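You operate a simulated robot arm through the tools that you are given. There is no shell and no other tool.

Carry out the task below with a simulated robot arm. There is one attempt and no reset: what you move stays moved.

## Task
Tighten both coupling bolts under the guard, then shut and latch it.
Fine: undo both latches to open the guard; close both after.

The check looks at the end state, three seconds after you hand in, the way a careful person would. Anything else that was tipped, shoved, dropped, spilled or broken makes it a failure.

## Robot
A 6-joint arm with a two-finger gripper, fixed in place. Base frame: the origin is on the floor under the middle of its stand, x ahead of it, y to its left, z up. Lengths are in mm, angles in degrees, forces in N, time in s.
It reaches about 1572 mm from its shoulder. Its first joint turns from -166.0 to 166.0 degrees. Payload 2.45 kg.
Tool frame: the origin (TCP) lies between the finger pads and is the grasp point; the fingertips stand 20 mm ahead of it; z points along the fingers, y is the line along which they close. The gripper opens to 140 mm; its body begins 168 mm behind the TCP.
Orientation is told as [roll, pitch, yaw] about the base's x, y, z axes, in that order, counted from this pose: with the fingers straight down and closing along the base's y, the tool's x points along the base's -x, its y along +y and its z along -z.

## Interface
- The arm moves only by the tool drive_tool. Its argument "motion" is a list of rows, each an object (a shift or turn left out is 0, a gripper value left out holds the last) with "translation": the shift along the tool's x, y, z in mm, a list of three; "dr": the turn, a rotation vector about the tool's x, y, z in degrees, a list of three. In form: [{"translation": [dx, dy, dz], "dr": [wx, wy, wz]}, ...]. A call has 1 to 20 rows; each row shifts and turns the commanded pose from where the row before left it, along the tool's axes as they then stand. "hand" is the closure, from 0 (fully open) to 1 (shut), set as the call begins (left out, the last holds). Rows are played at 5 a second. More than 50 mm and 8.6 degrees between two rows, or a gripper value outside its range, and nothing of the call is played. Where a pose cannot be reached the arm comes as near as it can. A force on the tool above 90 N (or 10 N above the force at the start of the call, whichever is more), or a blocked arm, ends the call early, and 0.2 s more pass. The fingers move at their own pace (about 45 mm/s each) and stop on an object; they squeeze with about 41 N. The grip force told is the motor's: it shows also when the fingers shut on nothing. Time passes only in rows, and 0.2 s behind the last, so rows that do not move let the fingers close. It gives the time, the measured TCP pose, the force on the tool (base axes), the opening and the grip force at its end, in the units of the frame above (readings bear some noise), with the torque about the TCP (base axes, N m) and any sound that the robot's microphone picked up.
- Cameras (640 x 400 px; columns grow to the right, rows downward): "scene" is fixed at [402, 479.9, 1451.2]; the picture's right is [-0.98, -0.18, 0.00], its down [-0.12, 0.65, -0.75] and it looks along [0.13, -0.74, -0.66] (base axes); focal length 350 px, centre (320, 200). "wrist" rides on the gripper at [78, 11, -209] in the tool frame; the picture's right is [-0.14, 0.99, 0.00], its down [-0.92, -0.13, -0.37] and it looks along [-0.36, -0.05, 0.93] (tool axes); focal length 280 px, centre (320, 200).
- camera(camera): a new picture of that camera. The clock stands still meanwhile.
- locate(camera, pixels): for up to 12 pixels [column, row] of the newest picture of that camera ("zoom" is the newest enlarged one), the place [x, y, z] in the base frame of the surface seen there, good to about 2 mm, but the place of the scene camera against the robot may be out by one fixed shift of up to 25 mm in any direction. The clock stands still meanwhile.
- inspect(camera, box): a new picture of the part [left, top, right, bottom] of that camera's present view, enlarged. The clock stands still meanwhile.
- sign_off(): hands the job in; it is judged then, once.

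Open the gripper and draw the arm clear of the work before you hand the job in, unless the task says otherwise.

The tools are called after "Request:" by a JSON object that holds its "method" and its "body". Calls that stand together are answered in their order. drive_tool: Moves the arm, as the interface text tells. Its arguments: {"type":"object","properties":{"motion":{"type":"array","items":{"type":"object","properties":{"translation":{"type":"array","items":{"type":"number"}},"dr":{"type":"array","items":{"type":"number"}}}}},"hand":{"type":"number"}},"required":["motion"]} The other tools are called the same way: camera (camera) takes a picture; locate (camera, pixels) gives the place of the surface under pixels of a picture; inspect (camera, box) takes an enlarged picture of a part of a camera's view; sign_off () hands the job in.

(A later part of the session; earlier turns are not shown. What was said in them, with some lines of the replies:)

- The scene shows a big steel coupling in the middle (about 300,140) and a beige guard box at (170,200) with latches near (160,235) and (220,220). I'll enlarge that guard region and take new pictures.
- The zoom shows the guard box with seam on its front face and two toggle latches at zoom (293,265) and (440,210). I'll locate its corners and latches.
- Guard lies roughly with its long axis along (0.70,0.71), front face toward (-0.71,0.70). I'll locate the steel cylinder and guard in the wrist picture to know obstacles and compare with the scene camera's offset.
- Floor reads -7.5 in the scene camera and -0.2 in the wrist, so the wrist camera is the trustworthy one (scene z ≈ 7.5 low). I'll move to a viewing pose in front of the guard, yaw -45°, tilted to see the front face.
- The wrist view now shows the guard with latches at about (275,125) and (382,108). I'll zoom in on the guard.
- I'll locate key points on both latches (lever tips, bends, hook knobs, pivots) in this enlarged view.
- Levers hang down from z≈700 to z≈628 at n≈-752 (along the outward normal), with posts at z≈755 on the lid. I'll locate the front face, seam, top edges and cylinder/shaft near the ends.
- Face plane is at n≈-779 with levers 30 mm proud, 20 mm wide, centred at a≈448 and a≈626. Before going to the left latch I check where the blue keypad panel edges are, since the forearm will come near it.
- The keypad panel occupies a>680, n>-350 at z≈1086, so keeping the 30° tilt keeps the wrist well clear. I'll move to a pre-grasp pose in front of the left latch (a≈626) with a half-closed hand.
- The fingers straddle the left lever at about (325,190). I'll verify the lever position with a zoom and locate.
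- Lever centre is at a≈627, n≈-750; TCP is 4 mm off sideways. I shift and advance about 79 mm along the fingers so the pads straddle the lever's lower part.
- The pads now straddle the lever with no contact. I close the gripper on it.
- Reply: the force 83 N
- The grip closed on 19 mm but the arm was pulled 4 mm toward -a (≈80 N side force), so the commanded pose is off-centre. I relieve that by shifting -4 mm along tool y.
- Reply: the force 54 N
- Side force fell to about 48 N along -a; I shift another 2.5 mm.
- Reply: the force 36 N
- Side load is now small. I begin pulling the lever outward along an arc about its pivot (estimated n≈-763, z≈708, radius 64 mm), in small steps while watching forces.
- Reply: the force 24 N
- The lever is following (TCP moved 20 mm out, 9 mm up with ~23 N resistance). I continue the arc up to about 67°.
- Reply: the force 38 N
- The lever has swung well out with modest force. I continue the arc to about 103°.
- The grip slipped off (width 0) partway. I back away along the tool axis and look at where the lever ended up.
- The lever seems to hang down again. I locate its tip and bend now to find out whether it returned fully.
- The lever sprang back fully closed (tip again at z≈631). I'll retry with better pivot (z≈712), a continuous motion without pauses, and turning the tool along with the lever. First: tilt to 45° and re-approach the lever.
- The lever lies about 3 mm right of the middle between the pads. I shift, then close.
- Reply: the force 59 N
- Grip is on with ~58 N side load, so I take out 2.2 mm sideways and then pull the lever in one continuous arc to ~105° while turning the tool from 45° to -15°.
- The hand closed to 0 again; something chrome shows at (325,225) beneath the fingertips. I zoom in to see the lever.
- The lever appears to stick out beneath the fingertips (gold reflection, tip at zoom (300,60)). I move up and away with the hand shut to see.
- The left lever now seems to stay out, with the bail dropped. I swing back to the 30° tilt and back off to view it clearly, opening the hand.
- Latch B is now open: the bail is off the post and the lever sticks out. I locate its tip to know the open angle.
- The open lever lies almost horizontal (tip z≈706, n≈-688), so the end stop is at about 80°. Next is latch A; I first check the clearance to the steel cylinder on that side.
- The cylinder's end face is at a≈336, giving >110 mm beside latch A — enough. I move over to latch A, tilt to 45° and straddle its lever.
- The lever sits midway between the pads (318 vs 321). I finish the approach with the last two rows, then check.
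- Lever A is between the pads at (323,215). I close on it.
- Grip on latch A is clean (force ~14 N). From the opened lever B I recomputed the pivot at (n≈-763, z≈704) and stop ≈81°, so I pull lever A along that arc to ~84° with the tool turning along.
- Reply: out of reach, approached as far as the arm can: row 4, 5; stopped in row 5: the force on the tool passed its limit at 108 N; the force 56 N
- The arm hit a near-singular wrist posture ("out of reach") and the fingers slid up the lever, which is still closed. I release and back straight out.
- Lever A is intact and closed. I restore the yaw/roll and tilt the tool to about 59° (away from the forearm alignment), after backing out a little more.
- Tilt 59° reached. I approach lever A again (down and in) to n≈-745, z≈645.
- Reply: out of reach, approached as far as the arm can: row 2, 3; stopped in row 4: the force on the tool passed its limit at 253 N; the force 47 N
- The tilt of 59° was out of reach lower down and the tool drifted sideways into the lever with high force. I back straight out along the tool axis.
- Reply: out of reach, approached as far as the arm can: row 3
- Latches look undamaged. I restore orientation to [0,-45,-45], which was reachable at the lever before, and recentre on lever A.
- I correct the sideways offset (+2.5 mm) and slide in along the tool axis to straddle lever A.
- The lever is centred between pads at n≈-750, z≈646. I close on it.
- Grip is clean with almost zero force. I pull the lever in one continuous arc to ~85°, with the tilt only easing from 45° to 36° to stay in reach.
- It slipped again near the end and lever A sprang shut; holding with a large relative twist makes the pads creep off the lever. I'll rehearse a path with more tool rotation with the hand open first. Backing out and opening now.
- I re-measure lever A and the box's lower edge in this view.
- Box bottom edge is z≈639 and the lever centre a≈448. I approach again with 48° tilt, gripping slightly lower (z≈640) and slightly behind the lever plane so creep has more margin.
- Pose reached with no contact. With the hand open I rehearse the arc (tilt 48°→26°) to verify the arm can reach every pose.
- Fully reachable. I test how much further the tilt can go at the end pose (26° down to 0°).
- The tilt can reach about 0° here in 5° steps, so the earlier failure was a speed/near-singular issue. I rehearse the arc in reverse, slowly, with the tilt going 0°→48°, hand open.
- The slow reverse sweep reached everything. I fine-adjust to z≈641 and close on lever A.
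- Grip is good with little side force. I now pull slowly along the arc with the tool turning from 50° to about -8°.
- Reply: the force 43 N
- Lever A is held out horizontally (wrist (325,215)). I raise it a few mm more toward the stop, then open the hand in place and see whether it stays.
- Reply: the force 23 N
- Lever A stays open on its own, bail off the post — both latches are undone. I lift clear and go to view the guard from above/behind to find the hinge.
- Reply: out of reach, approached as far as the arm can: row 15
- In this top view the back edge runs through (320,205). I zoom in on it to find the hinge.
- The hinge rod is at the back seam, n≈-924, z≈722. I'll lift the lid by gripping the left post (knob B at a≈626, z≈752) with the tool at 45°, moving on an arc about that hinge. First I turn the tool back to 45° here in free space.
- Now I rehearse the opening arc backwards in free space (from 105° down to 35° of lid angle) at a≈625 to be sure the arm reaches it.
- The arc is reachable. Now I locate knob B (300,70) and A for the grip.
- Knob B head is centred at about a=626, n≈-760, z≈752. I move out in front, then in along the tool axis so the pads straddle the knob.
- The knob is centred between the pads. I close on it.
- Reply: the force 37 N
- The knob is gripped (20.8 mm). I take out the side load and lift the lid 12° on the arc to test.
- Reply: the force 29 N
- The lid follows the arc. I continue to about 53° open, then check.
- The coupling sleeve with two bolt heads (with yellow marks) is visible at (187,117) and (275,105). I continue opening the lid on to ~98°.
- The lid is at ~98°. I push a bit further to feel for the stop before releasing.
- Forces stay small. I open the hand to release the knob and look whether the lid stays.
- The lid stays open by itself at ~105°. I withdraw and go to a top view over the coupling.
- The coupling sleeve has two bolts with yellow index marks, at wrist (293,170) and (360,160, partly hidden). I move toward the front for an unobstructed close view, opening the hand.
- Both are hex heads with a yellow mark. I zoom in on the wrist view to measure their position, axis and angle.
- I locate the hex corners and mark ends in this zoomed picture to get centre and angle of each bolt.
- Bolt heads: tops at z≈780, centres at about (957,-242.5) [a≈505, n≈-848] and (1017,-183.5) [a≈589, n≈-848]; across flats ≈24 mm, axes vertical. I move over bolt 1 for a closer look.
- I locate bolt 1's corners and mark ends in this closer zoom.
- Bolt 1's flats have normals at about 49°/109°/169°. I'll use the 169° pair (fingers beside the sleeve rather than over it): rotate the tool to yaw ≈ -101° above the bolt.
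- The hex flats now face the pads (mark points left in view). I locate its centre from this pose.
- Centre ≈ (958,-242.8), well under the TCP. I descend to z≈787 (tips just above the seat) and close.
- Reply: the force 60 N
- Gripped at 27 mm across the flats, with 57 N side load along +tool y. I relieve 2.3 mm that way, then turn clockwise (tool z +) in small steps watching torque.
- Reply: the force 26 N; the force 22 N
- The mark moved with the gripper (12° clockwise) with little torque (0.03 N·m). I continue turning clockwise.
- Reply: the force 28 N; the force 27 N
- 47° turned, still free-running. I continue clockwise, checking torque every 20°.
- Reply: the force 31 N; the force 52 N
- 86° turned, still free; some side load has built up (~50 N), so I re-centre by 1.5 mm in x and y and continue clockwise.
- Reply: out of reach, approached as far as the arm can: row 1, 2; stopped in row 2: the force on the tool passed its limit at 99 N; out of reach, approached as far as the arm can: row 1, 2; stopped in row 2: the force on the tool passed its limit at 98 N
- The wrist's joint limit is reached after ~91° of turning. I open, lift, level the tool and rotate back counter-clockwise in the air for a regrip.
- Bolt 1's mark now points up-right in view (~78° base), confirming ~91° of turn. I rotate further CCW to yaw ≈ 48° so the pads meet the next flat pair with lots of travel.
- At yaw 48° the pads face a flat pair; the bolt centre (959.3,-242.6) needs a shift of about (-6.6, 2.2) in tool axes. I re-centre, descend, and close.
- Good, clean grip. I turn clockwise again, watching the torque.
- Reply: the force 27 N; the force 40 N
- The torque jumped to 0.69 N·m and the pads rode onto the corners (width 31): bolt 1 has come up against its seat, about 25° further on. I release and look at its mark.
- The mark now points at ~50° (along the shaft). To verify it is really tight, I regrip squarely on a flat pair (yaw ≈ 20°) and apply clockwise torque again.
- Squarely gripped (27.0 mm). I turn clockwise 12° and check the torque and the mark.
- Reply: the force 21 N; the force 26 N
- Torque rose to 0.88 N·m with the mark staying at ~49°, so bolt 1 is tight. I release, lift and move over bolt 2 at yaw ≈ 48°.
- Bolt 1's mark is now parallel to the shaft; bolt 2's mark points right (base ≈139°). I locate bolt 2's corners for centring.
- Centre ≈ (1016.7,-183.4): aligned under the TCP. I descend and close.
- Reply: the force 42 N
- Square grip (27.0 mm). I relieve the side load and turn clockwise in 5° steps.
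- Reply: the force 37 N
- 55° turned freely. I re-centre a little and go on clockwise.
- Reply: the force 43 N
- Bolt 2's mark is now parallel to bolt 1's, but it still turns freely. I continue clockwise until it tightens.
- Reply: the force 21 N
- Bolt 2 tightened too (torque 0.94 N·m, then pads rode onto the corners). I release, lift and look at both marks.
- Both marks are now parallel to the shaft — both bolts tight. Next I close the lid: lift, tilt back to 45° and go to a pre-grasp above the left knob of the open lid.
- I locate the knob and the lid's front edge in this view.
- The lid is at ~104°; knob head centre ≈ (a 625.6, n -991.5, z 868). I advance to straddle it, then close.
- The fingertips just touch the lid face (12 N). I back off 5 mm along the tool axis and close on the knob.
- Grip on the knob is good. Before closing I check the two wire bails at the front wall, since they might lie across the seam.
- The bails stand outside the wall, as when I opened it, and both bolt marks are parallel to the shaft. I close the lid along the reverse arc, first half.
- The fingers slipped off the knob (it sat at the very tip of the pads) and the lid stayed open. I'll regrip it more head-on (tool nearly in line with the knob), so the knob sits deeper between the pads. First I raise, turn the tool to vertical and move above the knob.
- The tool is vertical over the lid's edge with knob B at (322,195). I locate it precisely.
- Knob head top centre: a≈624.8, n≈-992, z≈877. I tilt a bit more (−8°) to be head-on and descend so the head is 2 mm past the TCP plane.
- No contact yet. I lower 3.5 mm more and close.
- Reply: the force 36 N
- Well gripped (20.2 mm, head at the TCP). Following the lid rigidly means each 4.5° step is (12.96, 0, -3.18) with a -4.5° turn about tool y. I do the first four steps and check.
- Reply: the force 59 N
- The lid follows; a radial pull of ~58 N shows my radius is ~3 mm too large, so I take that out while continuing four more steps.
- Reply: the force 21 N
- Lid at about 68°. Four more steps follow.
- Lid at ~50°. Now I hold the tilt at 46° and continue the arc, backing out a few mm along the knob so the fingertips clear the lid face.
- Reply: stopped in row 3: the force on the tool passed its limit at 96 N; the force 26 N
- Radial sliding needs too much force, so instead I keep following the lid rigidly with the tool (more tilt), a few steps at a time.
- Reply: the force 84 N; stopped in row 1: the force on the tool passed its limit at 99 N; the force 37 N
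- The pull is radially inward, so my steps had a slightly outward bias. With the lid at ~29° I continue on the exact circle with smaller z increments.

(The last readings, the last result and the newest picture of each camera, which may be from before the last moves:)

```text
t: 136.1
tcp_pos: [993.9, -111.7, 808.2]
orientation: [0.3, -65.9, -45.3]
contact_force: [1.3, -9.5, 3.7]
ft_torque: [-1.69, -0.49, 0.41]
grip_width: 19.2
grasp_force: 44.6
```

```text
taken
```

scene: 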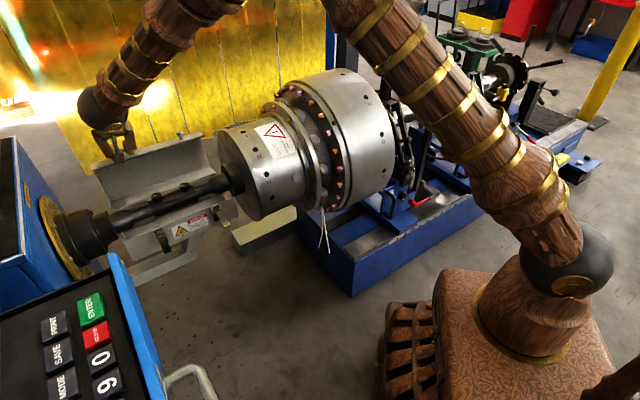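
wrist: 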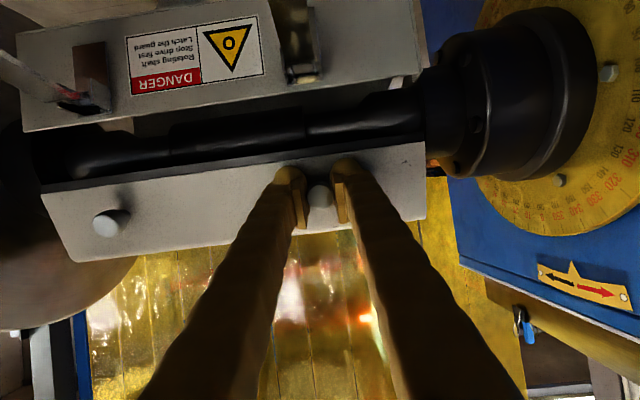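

Very good: lid at ~21°, forces tiny, tilt 66° reachable. I continue two more steps.

Request:
{"method": "drive_tool", "body": {"motion": [{"translation": [13.07, 0, -1.06], "dr": [0, -4, 0]}, {"translation": [13.07, 0, -1.07], "dr": [0, -4, 0]}]}}

Request:
{"method": "camera", "body": {"camera": "wrist"}}

Request:
{"method": "camera", "body": {"camera": "scene"}}

```text
t: 136.7
tcp_pos: [985.1, -101.9, 783.0]
orientation: [0.5, -73.8, -45.6]
contact_force: [13.1, -34.0, 4.4]
ft_torque: [-1.94, -2.67, 0.36]
grip_width: 19.2
grasp_force: 44.0
```

```text
taken
```

wrist: 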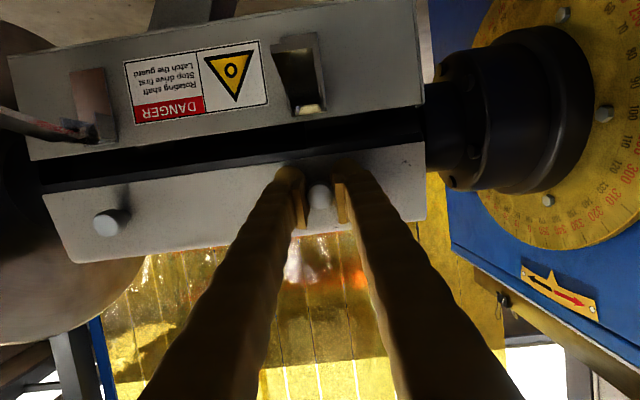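

```text
taken
```

scene: 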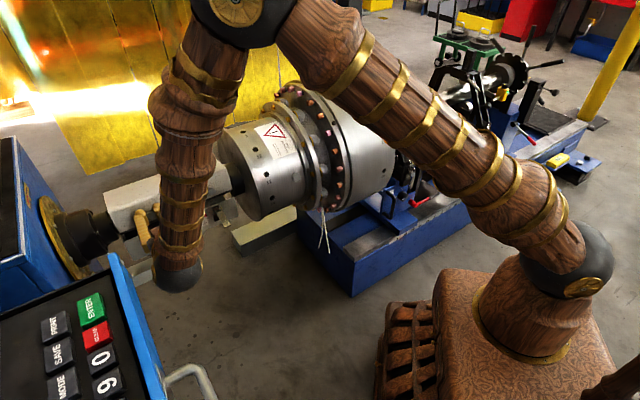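

Lid at ~12°. I continue the last steps gently.

Request:
{"method": "drive_tool", "body": {"motion": [{"translation": [13.2, -0.6, 0.6], "dr": [0, -3, 0]}, {"translation": [13.1, 0, -0.3], "dr": [0, -2, 0]}]}}

Request:
{"method": "camera", "body": {"camera": "wrist"}}

```text
t: 137.2
tcp_pos: [978.8, -96.9, 760.2]
orientation: [0.6, -78.9, -45.6]
contact_force: [-49.0, -5.5, 39.6]
ft_torque: [-2.59, -5.85, -0.06]
grip_width: 19.4
grasp_force: 44.8
```

```text
taken
```

wrist: 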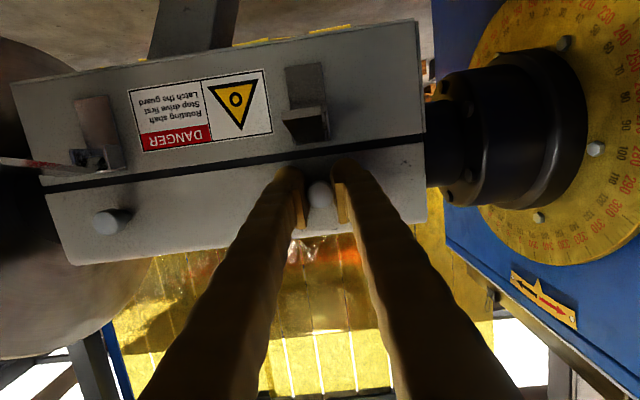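

The lid is at ~3°, with the fingertips bearing on the lid face. I release here so it settles the last few millimetres.

Request:
{"method": "drive_tool", "body": {"motion": [{}, {}, {}, {}], "hand": 0.65}}

Request:
{"method": "camera", "body": {"camera": "wrist"}}

```text
t: 138.2
tcp_pos: [981.5, -94.4, 757.7]
orientation: [0.4, -78.7, -45.2]
contact_force: [-24.7, 53.7, 12.2]
ft_torque: [-0.56, -0.42, -0.25]
grip_width: 41.6
grasp_force: 0.0
```

```text
taken
```

wrist: 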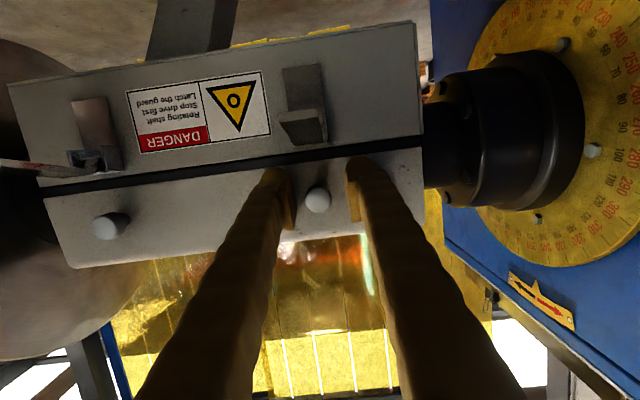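

The fingertips press on the lid face and keep it from settling. I back straight out.

Request:
{"method": "drive_tool", "body": {"motion": [{"translation": [0, 0, -10]}, {"translation": [0, 0, -20]}, {"translation": [0, 0, -30]}, {"translation": [0, 0, -30]}, {}]}}

Request:
{"method": "camera", "body": {"camera": "wrist"}}

Request:
{"method": "inspect", "body": {"camera": "wrist", "box": [230, 20, 430, 230]}}

```text
t: 139.4
tcp_pos: [917.4, -35.8, 776.2]
orientation: [0.5, -78.7, -45.4]
contact_force: [0.0, 0.1, -0.2]
ft_torque: [0.02, -0.02, -0.04]
grip_width: 49.0
grasp_force: 0.0
```

```text
taken
```

wrist: 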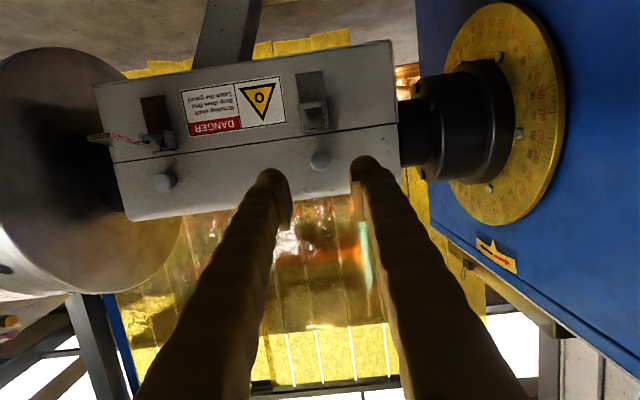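

```text
1.90 times, centred on (330, 125) of wrist
```

zoom: 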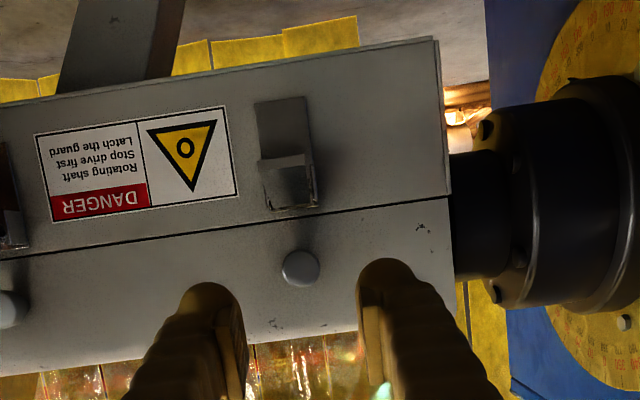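

The lid is closed (seam thin again). Now I look at the latches and bails from a better viewpoint, backing up and reducing the tilt.

Request:
{"method": "drive_tool", "body": {"motion": [{"translation": [0, 0, -30]}, {"translation": [-30, -20, -30], "dr": [0, 5, 0]}, {"translation": [-30, -20, -20], "dr": [0, 5, 0]}, {"translation": [-30, -20, 0], "dr": [0, 5, 0]}, {"translation": [-30, -20, 0], "dr": [0, 5, 0]}, {"translation": [-20, 0, 0], "dr": [0, 5, 0]}, {"dr": [0, 5, 0]}, {"dr": [0, 5, 0]}]}}

Request:
{"method": "camera", "body": {"camera": "wrist"}}

Request:
{"method": "inspect", "body": {"camera": "scene", "box": [80, 130, 260, 290]}}

```text
t: 141.2
tcp_pos: [840.1, -71.0, 925.0]
orientation: [0.0, -43.6, -45.0]
contact_force: [0.7, -0.4, 0.7]
ft_torque: [0.03, 0.02, -0.03]
grip_width: 48.8
grasp_force: 0.0
```

```text
taken
```

wrist: 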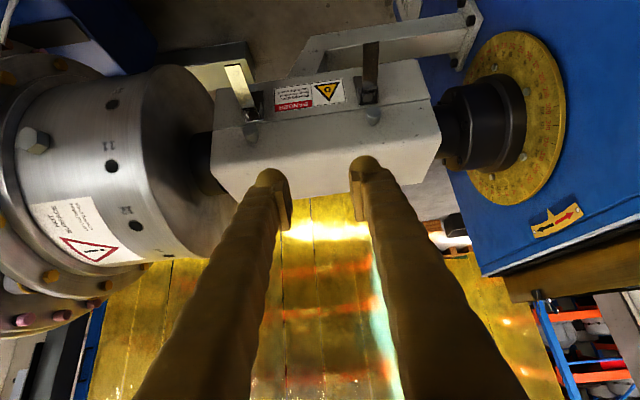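

```text
2.50 times, centred on (170, 210) of scene
```

zoom: 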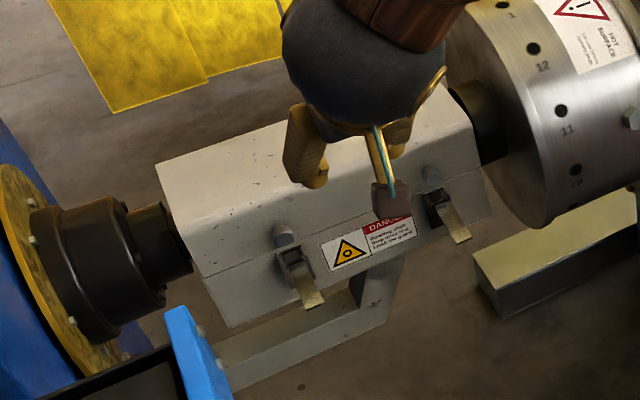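

Request:
{"method": "inspect", "body": {"camera": "wrist", "box": [340, 30, 410, 140]}}

Request:
{"method": "inspect", "body": {"camera": "wrist", "box": [215, 50, 285, 160]}}

```text
3.64 times, centred on (375, 85) of wrist
```

zoom: 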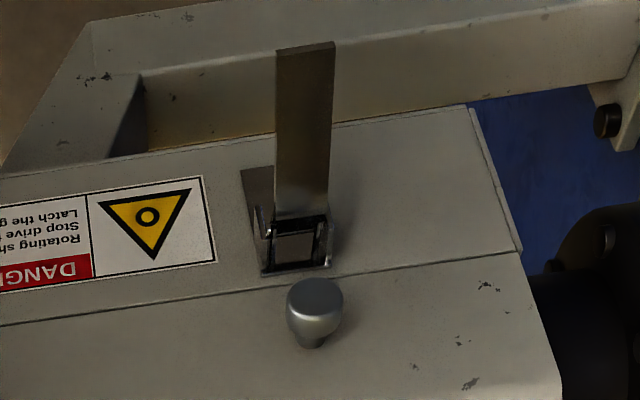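

```text
3.64 times, centred on (250, 105) of wrist
```

zoom: 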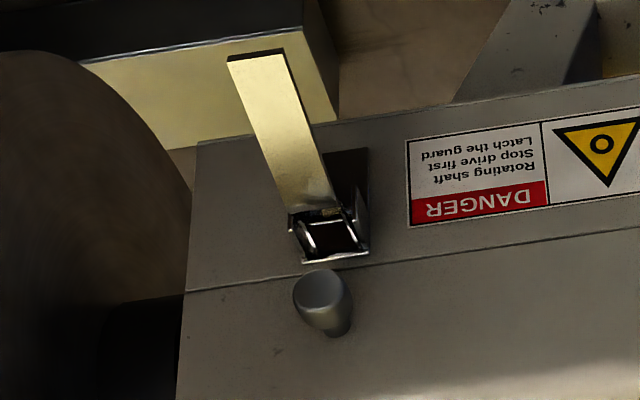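

Both levers stick out at ~80°, bails hanging free of the posts. I'll close lever B by pressing on its outer face with one closed fingertip along the closing arc. I move the shut fingers to just above lever B, offset so one finger is centred on the lever.

Request:
{"method": "drive_tool", "body": {"motion": [{"translation": [19, 13.8, 33]}, {"translation": [19, 13.8, 33]}, {"translation": [19, 13.8, 33]}, {"translation": [19, 13.8, 33]}, {"translation": [19, 13.8, 33]}, {}], "hand": 1}}

Request:
{"method": "camera", "body": {"camera": "wrist"}}

Request:
{"method": "inspect", "body": {"camera": "wrist", "box": [250, 130, 430, 280]}}

```text
t: 142.7
tcp_pos: [920.0, -55.6, 737.7]
orientation: [0.0, -43.8, -45.1]
contact_force: [1.0, 0.0, -0.1]
ft_torque: [0.03, 0.0, -0.01]
grip_width: 0.1
grasp_force: 29.4
```

```text
taken
```

wrist: 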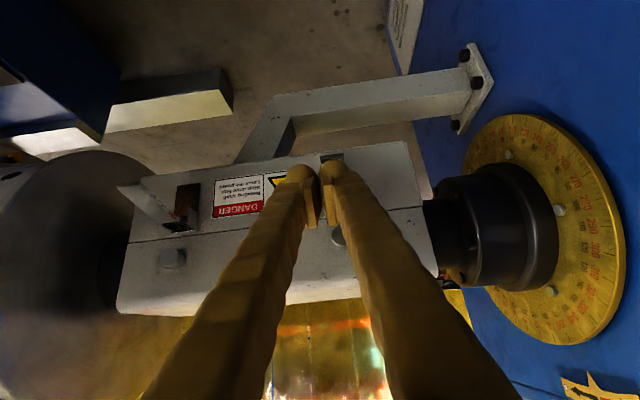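

```text
2.67 times, centred on (340, 205) of wrist
```

zoom: 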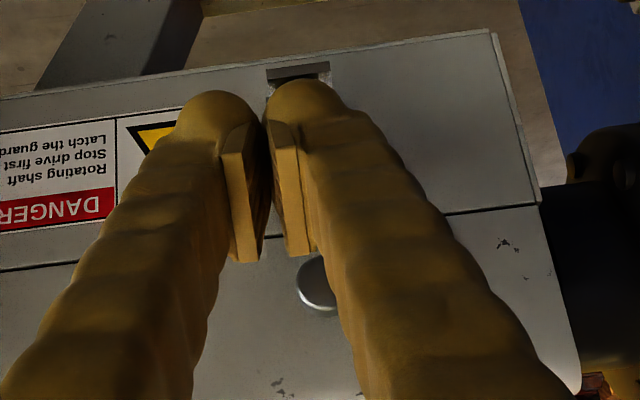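

The right finger is directly above lever B. I press down and follow the closing arc, first part.

Request:
{"method": "drive_tool", "body": {"motion": [{"translation": [8.87, 0.5, 8.53]}, {"translation": [10.43, 0, 8.42]}, {"translation": [7.93, 0, 9.29]}, {"translation": [6.21, 0, 10.53]}]}}

Request:
{"method": "inspect", "body": {"camera": "wrist", "box": [250, 130, 430, 280]}}

```text
t: 143.7
tcp_pos: [921.8, -55.2, 688.4]
orientation: [0.1, -43.6, -45.1]
contact_force: [0.2, 0.0, -0.3]
ft_torque: [-0.01, -0.02, -0.01]
grip_width: 0.0
grasp_force: 29.4
```

```text
2.67 times, centred on (340, 205) of wrist
```

zoom: 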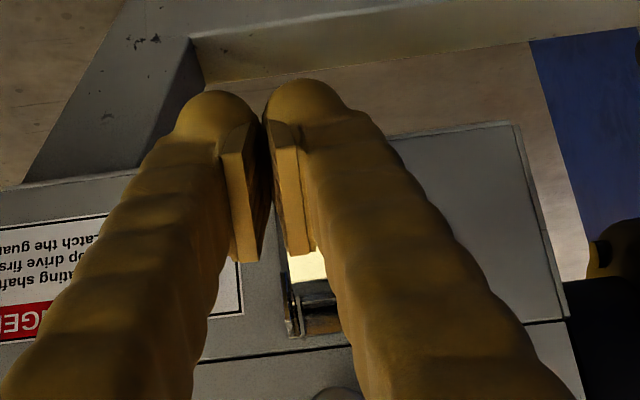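

No resistance; the lever is presumably moving with the finger. I continue the arc to the closed position.

Request:
{"method": "drive_tool", "body": {"motion": [{"translation": [4.28, 0, 11.41]}, {"translation": [2.22, 0, 12]}, {"translation": [0.1, 0, 12.24]}, {"translation": [-1.95, 0, 11.98]}]}}

Request:
{"method": "inspect", "body": {"camera": "wrist", "box": [250, 130, 430, 280]}}

```text
t: 144.7
tcp_pos: [944.3, -76.9, 650.0]
orientation: [0.1, -43.7, -45.1]
contact_force: [0.2, -0.3, -0.1]
ft_torque: [-0.01, 0.01, 0.0]
grip_width: 0.0
grasp_force: 29.8
```

```text
2.67 times, centred on (340, 205) of wrist
```

zoom: 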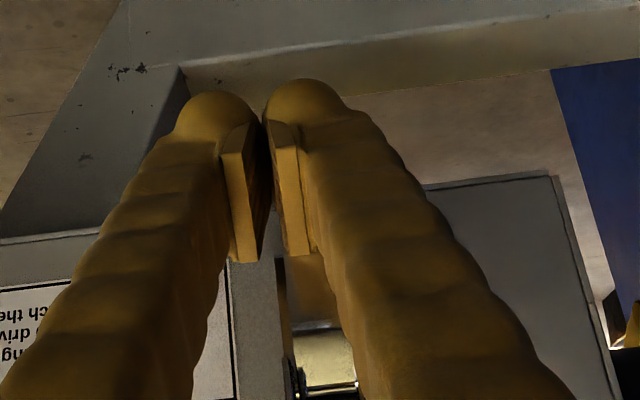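

Still no resistance. I finish with the last push inward.

Request:
{"method": "drive_tool", "body": {"motion": [{"translation": [-4.06, 0, 11.51]}, {"translation": [-1.5, 0, 4]}, {"translation": [-1, 0, 3]}]}}

Request:
{"method": "camera", "body": {"camera": "wrist"}}

```text
t: 145.2
tcp_pos: [948.7, -79.0, 642.8]
orientation: [-0.1, -43.3, -44.6]
contact_force: [-24.5, 24.9, 3.0]
ft_torque: [-0.15, -0.04, 0.35]
grip_width: 0.0
grasp_force: 29.7
stopped in row 2: the force on the tool passed its limit at 102 N (the readings are from after the stop); the commanded pose is now the measured one
```

```text
taken
```

wrist: 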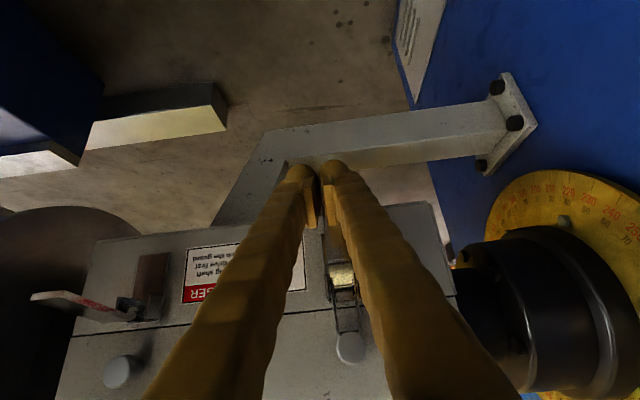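

Lever B hit its closed position and the bail appears back on the post at (345,335). I back off and check.

Request:
{"method": "drive_tool", "body": {"motion": [{"translation": [0, 0, -15]}, {"translation": [0, 0, -35]}, {"translation": [0, -10, -40]}, {"translation": [0, -20, -40]}, {"translation": [0, -20, -40]}]}}

Request:
{"method": "camera", "body": {"camera": "wrist"}}

Request:
{"method": "inspect", "body": {"camera": "wrist", "box": [310, 100, 440, 230]}}

```text
t: 146.4
tcp_pos: [831.4, -36.3, 765.7]
orientation: [0.0, -43.4, -44.8]
contact_force: [-0.2, 1.2, -0.8]
ft_torque: [0.01, -0.02, -0.01]
grip_width: 0.0
grasp_force: 29.4
```

```text
taken
```

wrist: 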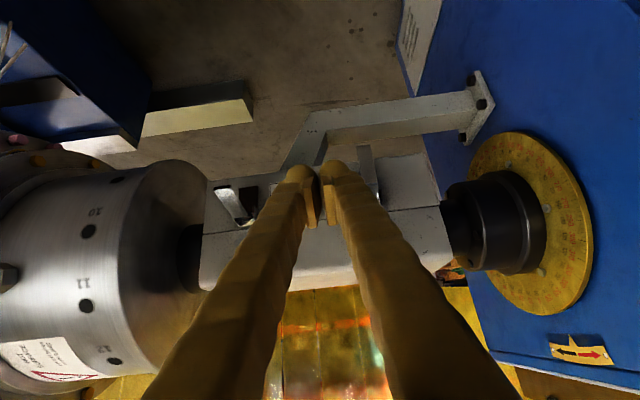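

```text
3.08 times, centred on (375, 165) of wrist
```

zoom: 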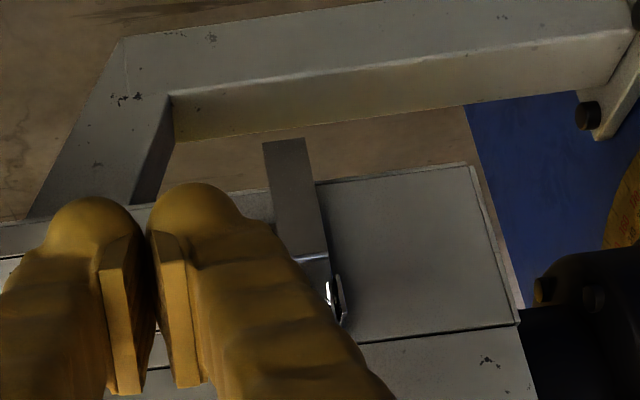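

Lever B is down against the box. Now I do the same for lever A: move along to a≈461 and above its lever.

Request:
{"method": "drive_tool", "body": {"motion": [{"translation": [0, -34, 0]}, {"translation": [0, -34, 0]}, {"translation": [0, -33.5, 0]}, {"translation": [-18, 0, 36.3]}, {"translation": [-18, 0, 36.3]}, {}]}}

Request:
{"method": "camera", "body": {"camera": "wrist"}}

Request:
{"method": "inspect", "body": {"camera": "wrist", "box": [230, 110, 410, 260]}}

```text
t: 147.8
tcp_pos: [816.0, -157.7, 737.0]
orientation: [0.0, -43.3, -44.8]
contact_force: [0.5, 0.5, 0.7]
ft_torque: [-0.01, 0.0, -0.01]
grip_width: 0.0
grasp_force: 30.0
```

```text
taken
```

wrist: 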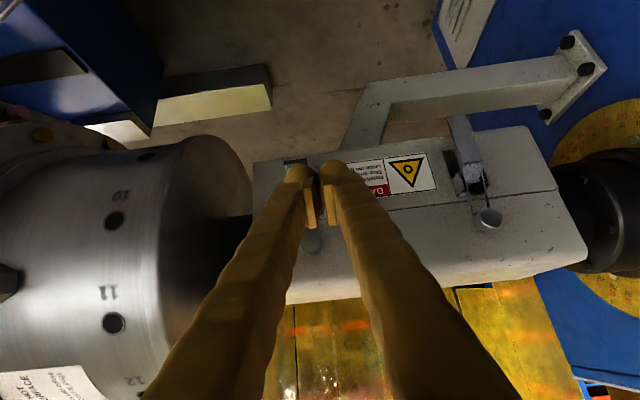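

```text
2.67 times, centred on (320, 185) of wrist
```

zoom: 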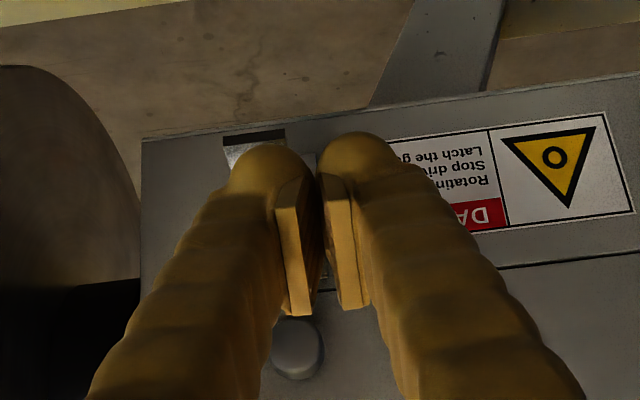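

The left finger is ~4 mm off the lever centre; I shift -4.5 mm and run the first part of the closing arc on lever A.

Request:
{"method": "drive_tool", "body": {"motion": [{"translation": [0, -4.5, 0]}, {"translation": [8.5, 0, 8.8]}, {"translation": [10.2, 0, 8.6]}, {"translation": [7.93, 0, 9.29]}, {"translation": [6.21, 0, 10.53]}]}}

Request:
{"method": "inspect", "body": {"camera": "wrist", "box": [230, 110, 410, 260]}}

```text
t: 149.0
tcp_pos: [813.2, -162.7, 688.1]
orientation: [0.0, -43.3, -44.9]
contact_force: [-0.6, 0.4, 0.7]
ft_torque: [-0.01, 0.02, -0.02]
grip_width: 0.1
grasp_force: 29.2
```

```text
2.67 times, centred on (320, 185) of wrist
```

zoom: 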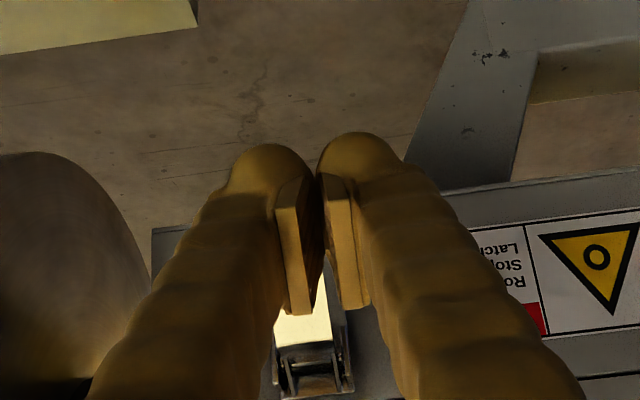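

Lever A is being swung down (its inner end at zoom (300,330)). I continue along the arc.

Request:
{"method": "drive_tool", "body": {"motion": [{"translation": [4.28, 0, 11.41]}, {"translation": [2.22, 0, 12]}, {"translation": [0.1, 0, 12.24]}, {"translation": [-1.95, 0, 11.98]}]}}

Request:
{"method": "drive_tool", "body": {"motion": [{"translation": [-4.06, 0, 11.51]}, {"translation": [-1.5, 0, 4]}, {"translation": [-1, 0, 3]}]}}

Request:
{"method": "camera", "body": {"camera": "wrist"}}

```text
t: 150.0
tcp_pos: [832.5, -183.9, 650.0]
orientation: [0.1, -43.5, -44.8]
contact_force: [0.5, -0.4, -0.2]
ft_torque: [0.03, 0.0, -0.02]
grip_width: 0.0
grasp_force: 29.0
```

```text
t: 150.6
tcp_pos: [838.3, -189.0, 640.3]
orientation: [-0.1, -42.8, -44.3]
contact_force: [-24.7, 23.5, 0.9]
ft_torque: [-0.08, 0.02, -0.39]
grip_width: 0.0
grasp_force: 29.8
stopped in row 3: the force on the tool passed its limit at 101 N (the readings are from after the stop); the commanded pose is now the measured one
```

```text
taken
```

wrist: 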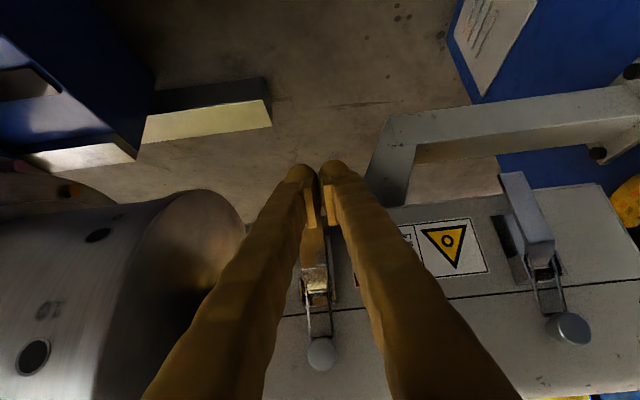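

Both levers are closed with bails leading up to the posts. I back off, open the hand, and retreat to a viewing pose to confirm.

Request:
{"method": "drive_tool", "body": {"motion": [{"translation": [0, 0, -15]}, {"translation": [0, 0, -35]}, {"translation": [0, 0, -45]}, {"translation": [-10, 20, -45]}, {"translation": [-20, 20, -40]}, {"translation": [-30, 20, -25]}, {"translation": [-30, 20, -25]}], "hand": 0.2}}

Request:
{"method": "camera", "body": {"camera": "wrist"}}

Request:
{"method": "camera", "body": {"camera": "scene"}}

```text
refused: row 4 steps farther than a row can; nothing moved
```

```text
taken
```

wrist: 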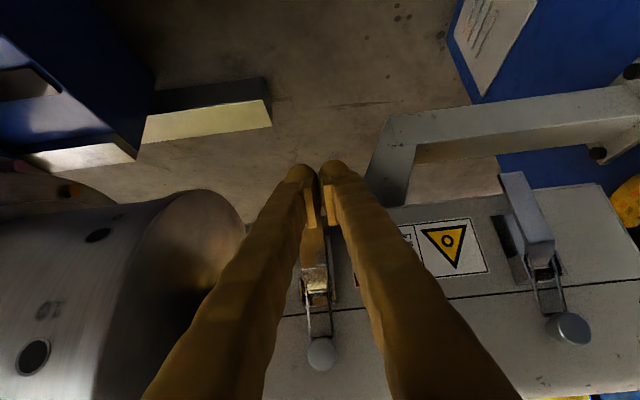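

```text
taken
```

scene: 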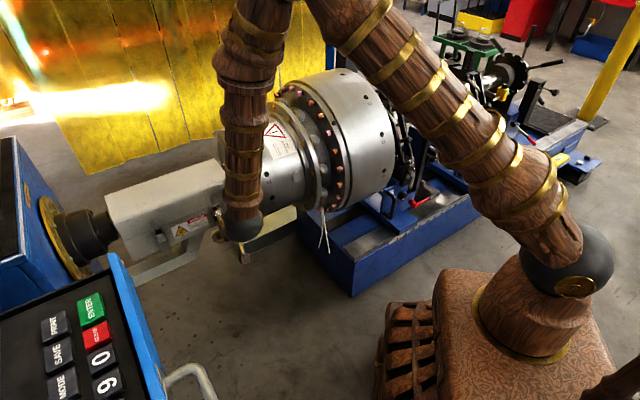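

That call was refused (one row was too long), so nothing moved. I repeat the retreat with shorter rows, keeping the hand shut until clear of the lever.

Request:
{"method": "drive_tool", "body": {"motion": [{"translation": [0, 0, -15]}, {"translation": [0, 0, -35]}, {"translation": [0, 0, -40]}, {"translation": [-5, 10, -40]}, {"translation": [-20, 15, -35]}, {"translation": [-30, 15, -25]}, {"translation": [-30, 15, -25]}]}}

Request:
{"method": "drive_tool", "body": {"motion": [{"translation": [-30, 10, -25]}, {"dr": [0, 5, 0]}, {"dr": [0, 5, 0]}, {}], "hand": 0.1}}

Request:
{"method": "camera", "body": {"camera": "wrist"}}

Request:
{"method": "inspect", "body": {"camera": "wrist", "box": [200, 60, 440, 230]}}

```text
t: 152.2
tcp_pos: [820.5, -93.5, 857.5]
orientation: [-0.2, -42.9, -44.4]
contact_force: [-0.2, 0.5, 0.0]
ft_torque: [0.01, 0.01, -0.01]
grip_width: 0.1
grasp_force: 29.1
```

```text
t: 153.2
tcp_pos: [829.5, -88.1, 895.0]
orientation: [-0.1, -32.9, -44.6]
contact_force: [-0.2, 0.5, 1.3]
ft_torque: [0.01, 0.01, 0.02]
grip_width: 87.8
grasp_force: 0.1
```

```text
taken
```

wrist: 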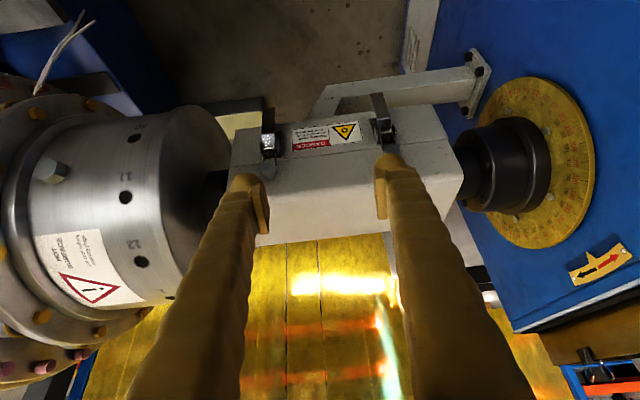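

```text
2.35 times, centred on (320, 145) of wrist
```

zoom: 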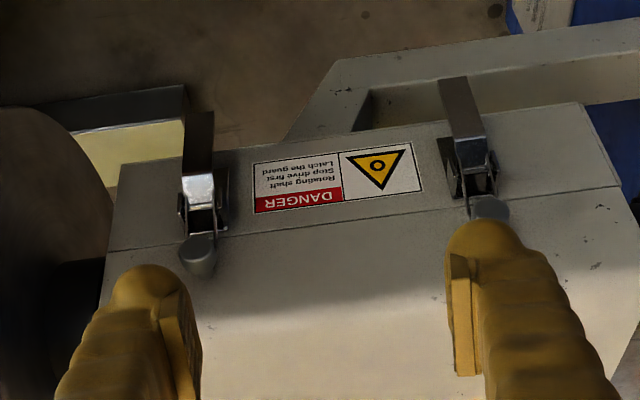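

Both levers look shut. I back up a bit more for an unobstructed close-up of each latch and measure the lever tips.

Request:
{"method": "drive_tool", "body": {"motion": [{"translation": [0, 0, -40]}, {"translation": [0, 0, -40]}, {}], "hand": 0}}

Request:
{"method": "inspect", "body": {"camera": "wrist", "box": [240, 90, 420, 200]}}

Request:
{"method": "camera", "body": {"camera": "wrist"}}

```text
t: 154.0
tcp_pos: [800.0, -57.9, 962.3]
orientation: [-0.2, -33.0, -44.5]
contact_force: [0.3, 0.3, -0.9]
ft_torque: [-0.01, -0.02, 0.04]
grip_width: 140.1
grasp_force: 0.1
```

```text
3.56 times, centred on (330, 145) of wrist
```

zoom: 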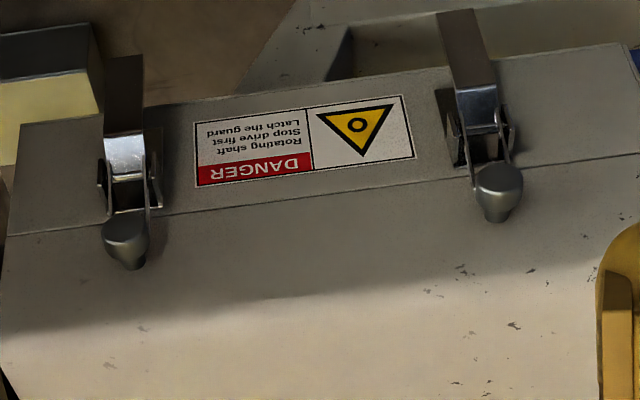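

```text
taken
```

wrist: 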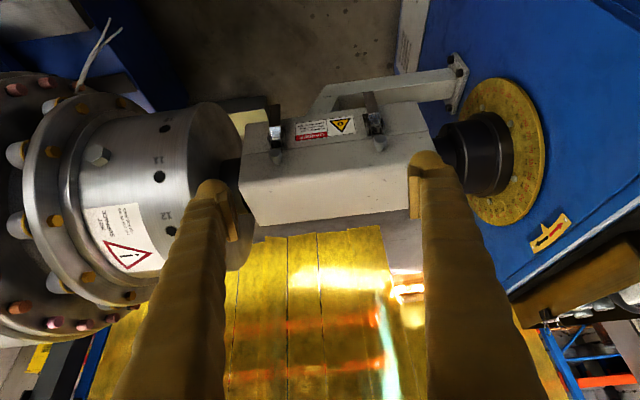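

Request:
{"method": "locate", "body": {"camera": "zoom", "pixels": [[123, 60], [123, 125], [458, 20], [472, 80], [128, 235], [500, 180], [250, 300], [60, 210], [300, 260], [475, 105]]}}

Request:
{"method": "inspect", "body": {"camera": "scene", "box": [80, 130, 260, 290]}}

```text
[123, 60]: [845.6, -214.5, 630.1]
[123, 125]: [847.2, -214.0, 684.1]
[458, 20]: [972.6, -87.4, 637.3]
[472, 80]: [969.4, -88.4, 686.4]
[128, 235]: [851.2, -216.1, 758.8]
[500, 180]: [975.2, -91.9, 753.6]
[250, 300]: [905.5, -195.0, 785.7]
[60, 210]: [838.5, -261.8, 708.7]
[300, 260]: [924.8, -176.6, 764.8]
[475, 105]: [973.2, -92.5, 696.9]
```

```text
2.50 times, centred on (170, 210) of scene
```

zoom: 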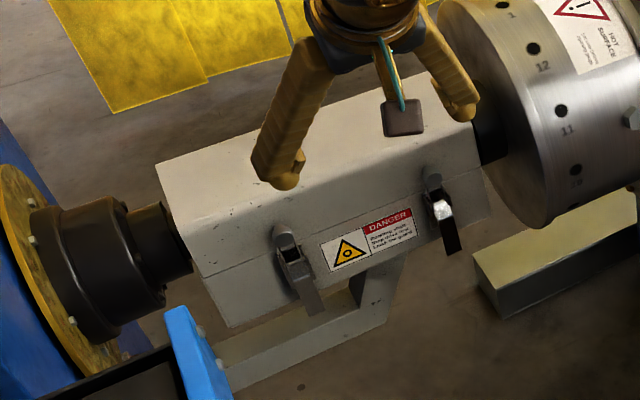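

Lever tips (z≈630–637, n≈-749) and posts are exactly as at the start, with bails hooked and the seam closed. I draw the arm up and clear of the work with the hand open.

Request:
{"method": "drive_tool", "body": {"motion": [{"translation": [0, 0, -45]}, {"translation": [0, 0, -45]}, {"dr": [0, 5.5, 0]}, {"dr": [0, 5.5, 0]}, {"dr": [0, 5.5, 0]}, {"dr": [0, 5.5, 0]}, {"dr": [0, 5.5, 0]}, {"dr": [0, 5.5, 0]}, {"translation": [28, -28, -10]}, {"translation": [28, -28, -10]}, {"translation": [28, -28, -10]}, {"translation": [28, -28, 0]}, {}], "hand": 0}}

Request:
{"method": "camera", "body": {"camera": "scene"}}

Request:
{"method": "inspect", "body": {"camera": "scene", "box": [60, 120, 280, 290]}}

```text
t: 156.8
tcp_pos: [604.5, -24.8, 1066.5]
orientation: [-0.2, 0.1, -44.7]
contact_force: [0.2, 0.3, 0.4]
ft_torque: [0.0, 0.0, 0.01]
grip_width: 139.8
grasp_force: 0.1
```

```text
taken
```

scene: 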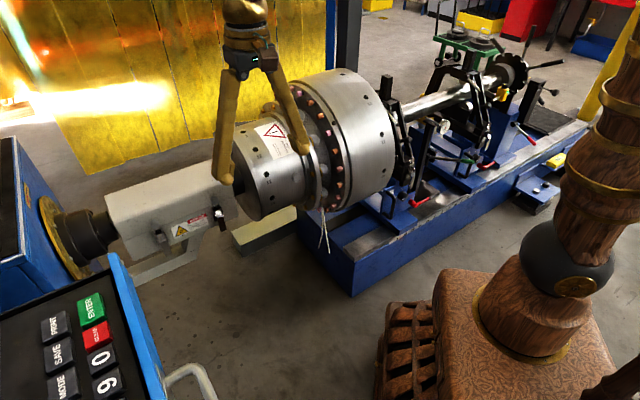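

```text
2.35 times, centred on (170, 205) of scene
```

zoom: 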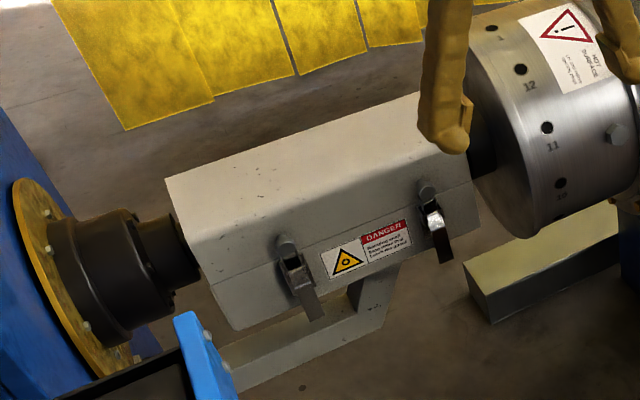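

The guard is closed with both latches shut, both bolts were turned to their stops, nothing else was disturbed, and the arm is clear with the hand open. I hand the job in.

Request:
{"method": "sign_off", "body": {}}

```text
The job is handed in.
```

I tightened both coupling bolts, then shut the guard and closed both latches. The job is handed in; I have not seen the check's result.

- **Bolts:** I turned each one clockwise until it would go no further. The first took about 120° and stopped at roughly 0.9 N·m. The second took about 90° and stopped at a similar torque. Both yellow marks now lie along the shaft. I gripped the first bolt a second time and it would not move further; I did not repeat that on the second.
- **Guard:** The lid is down and the seam is closed. Both levers measure back in their original closed position, and both wire loops are hooked on their posts.
- **Slips along the way:** The first latch took two tries and the second took several. One approach to the second pressed on the latch at about 250 N before the arm stopped. The gripper also slipped off the lid's post once while closing, and the lid stayed open until I gripped it again. I saw no damage from any of this.
- **Arm:** The hand is open and the arm is clear of the work. Nothing else looks moved in the final pictures.
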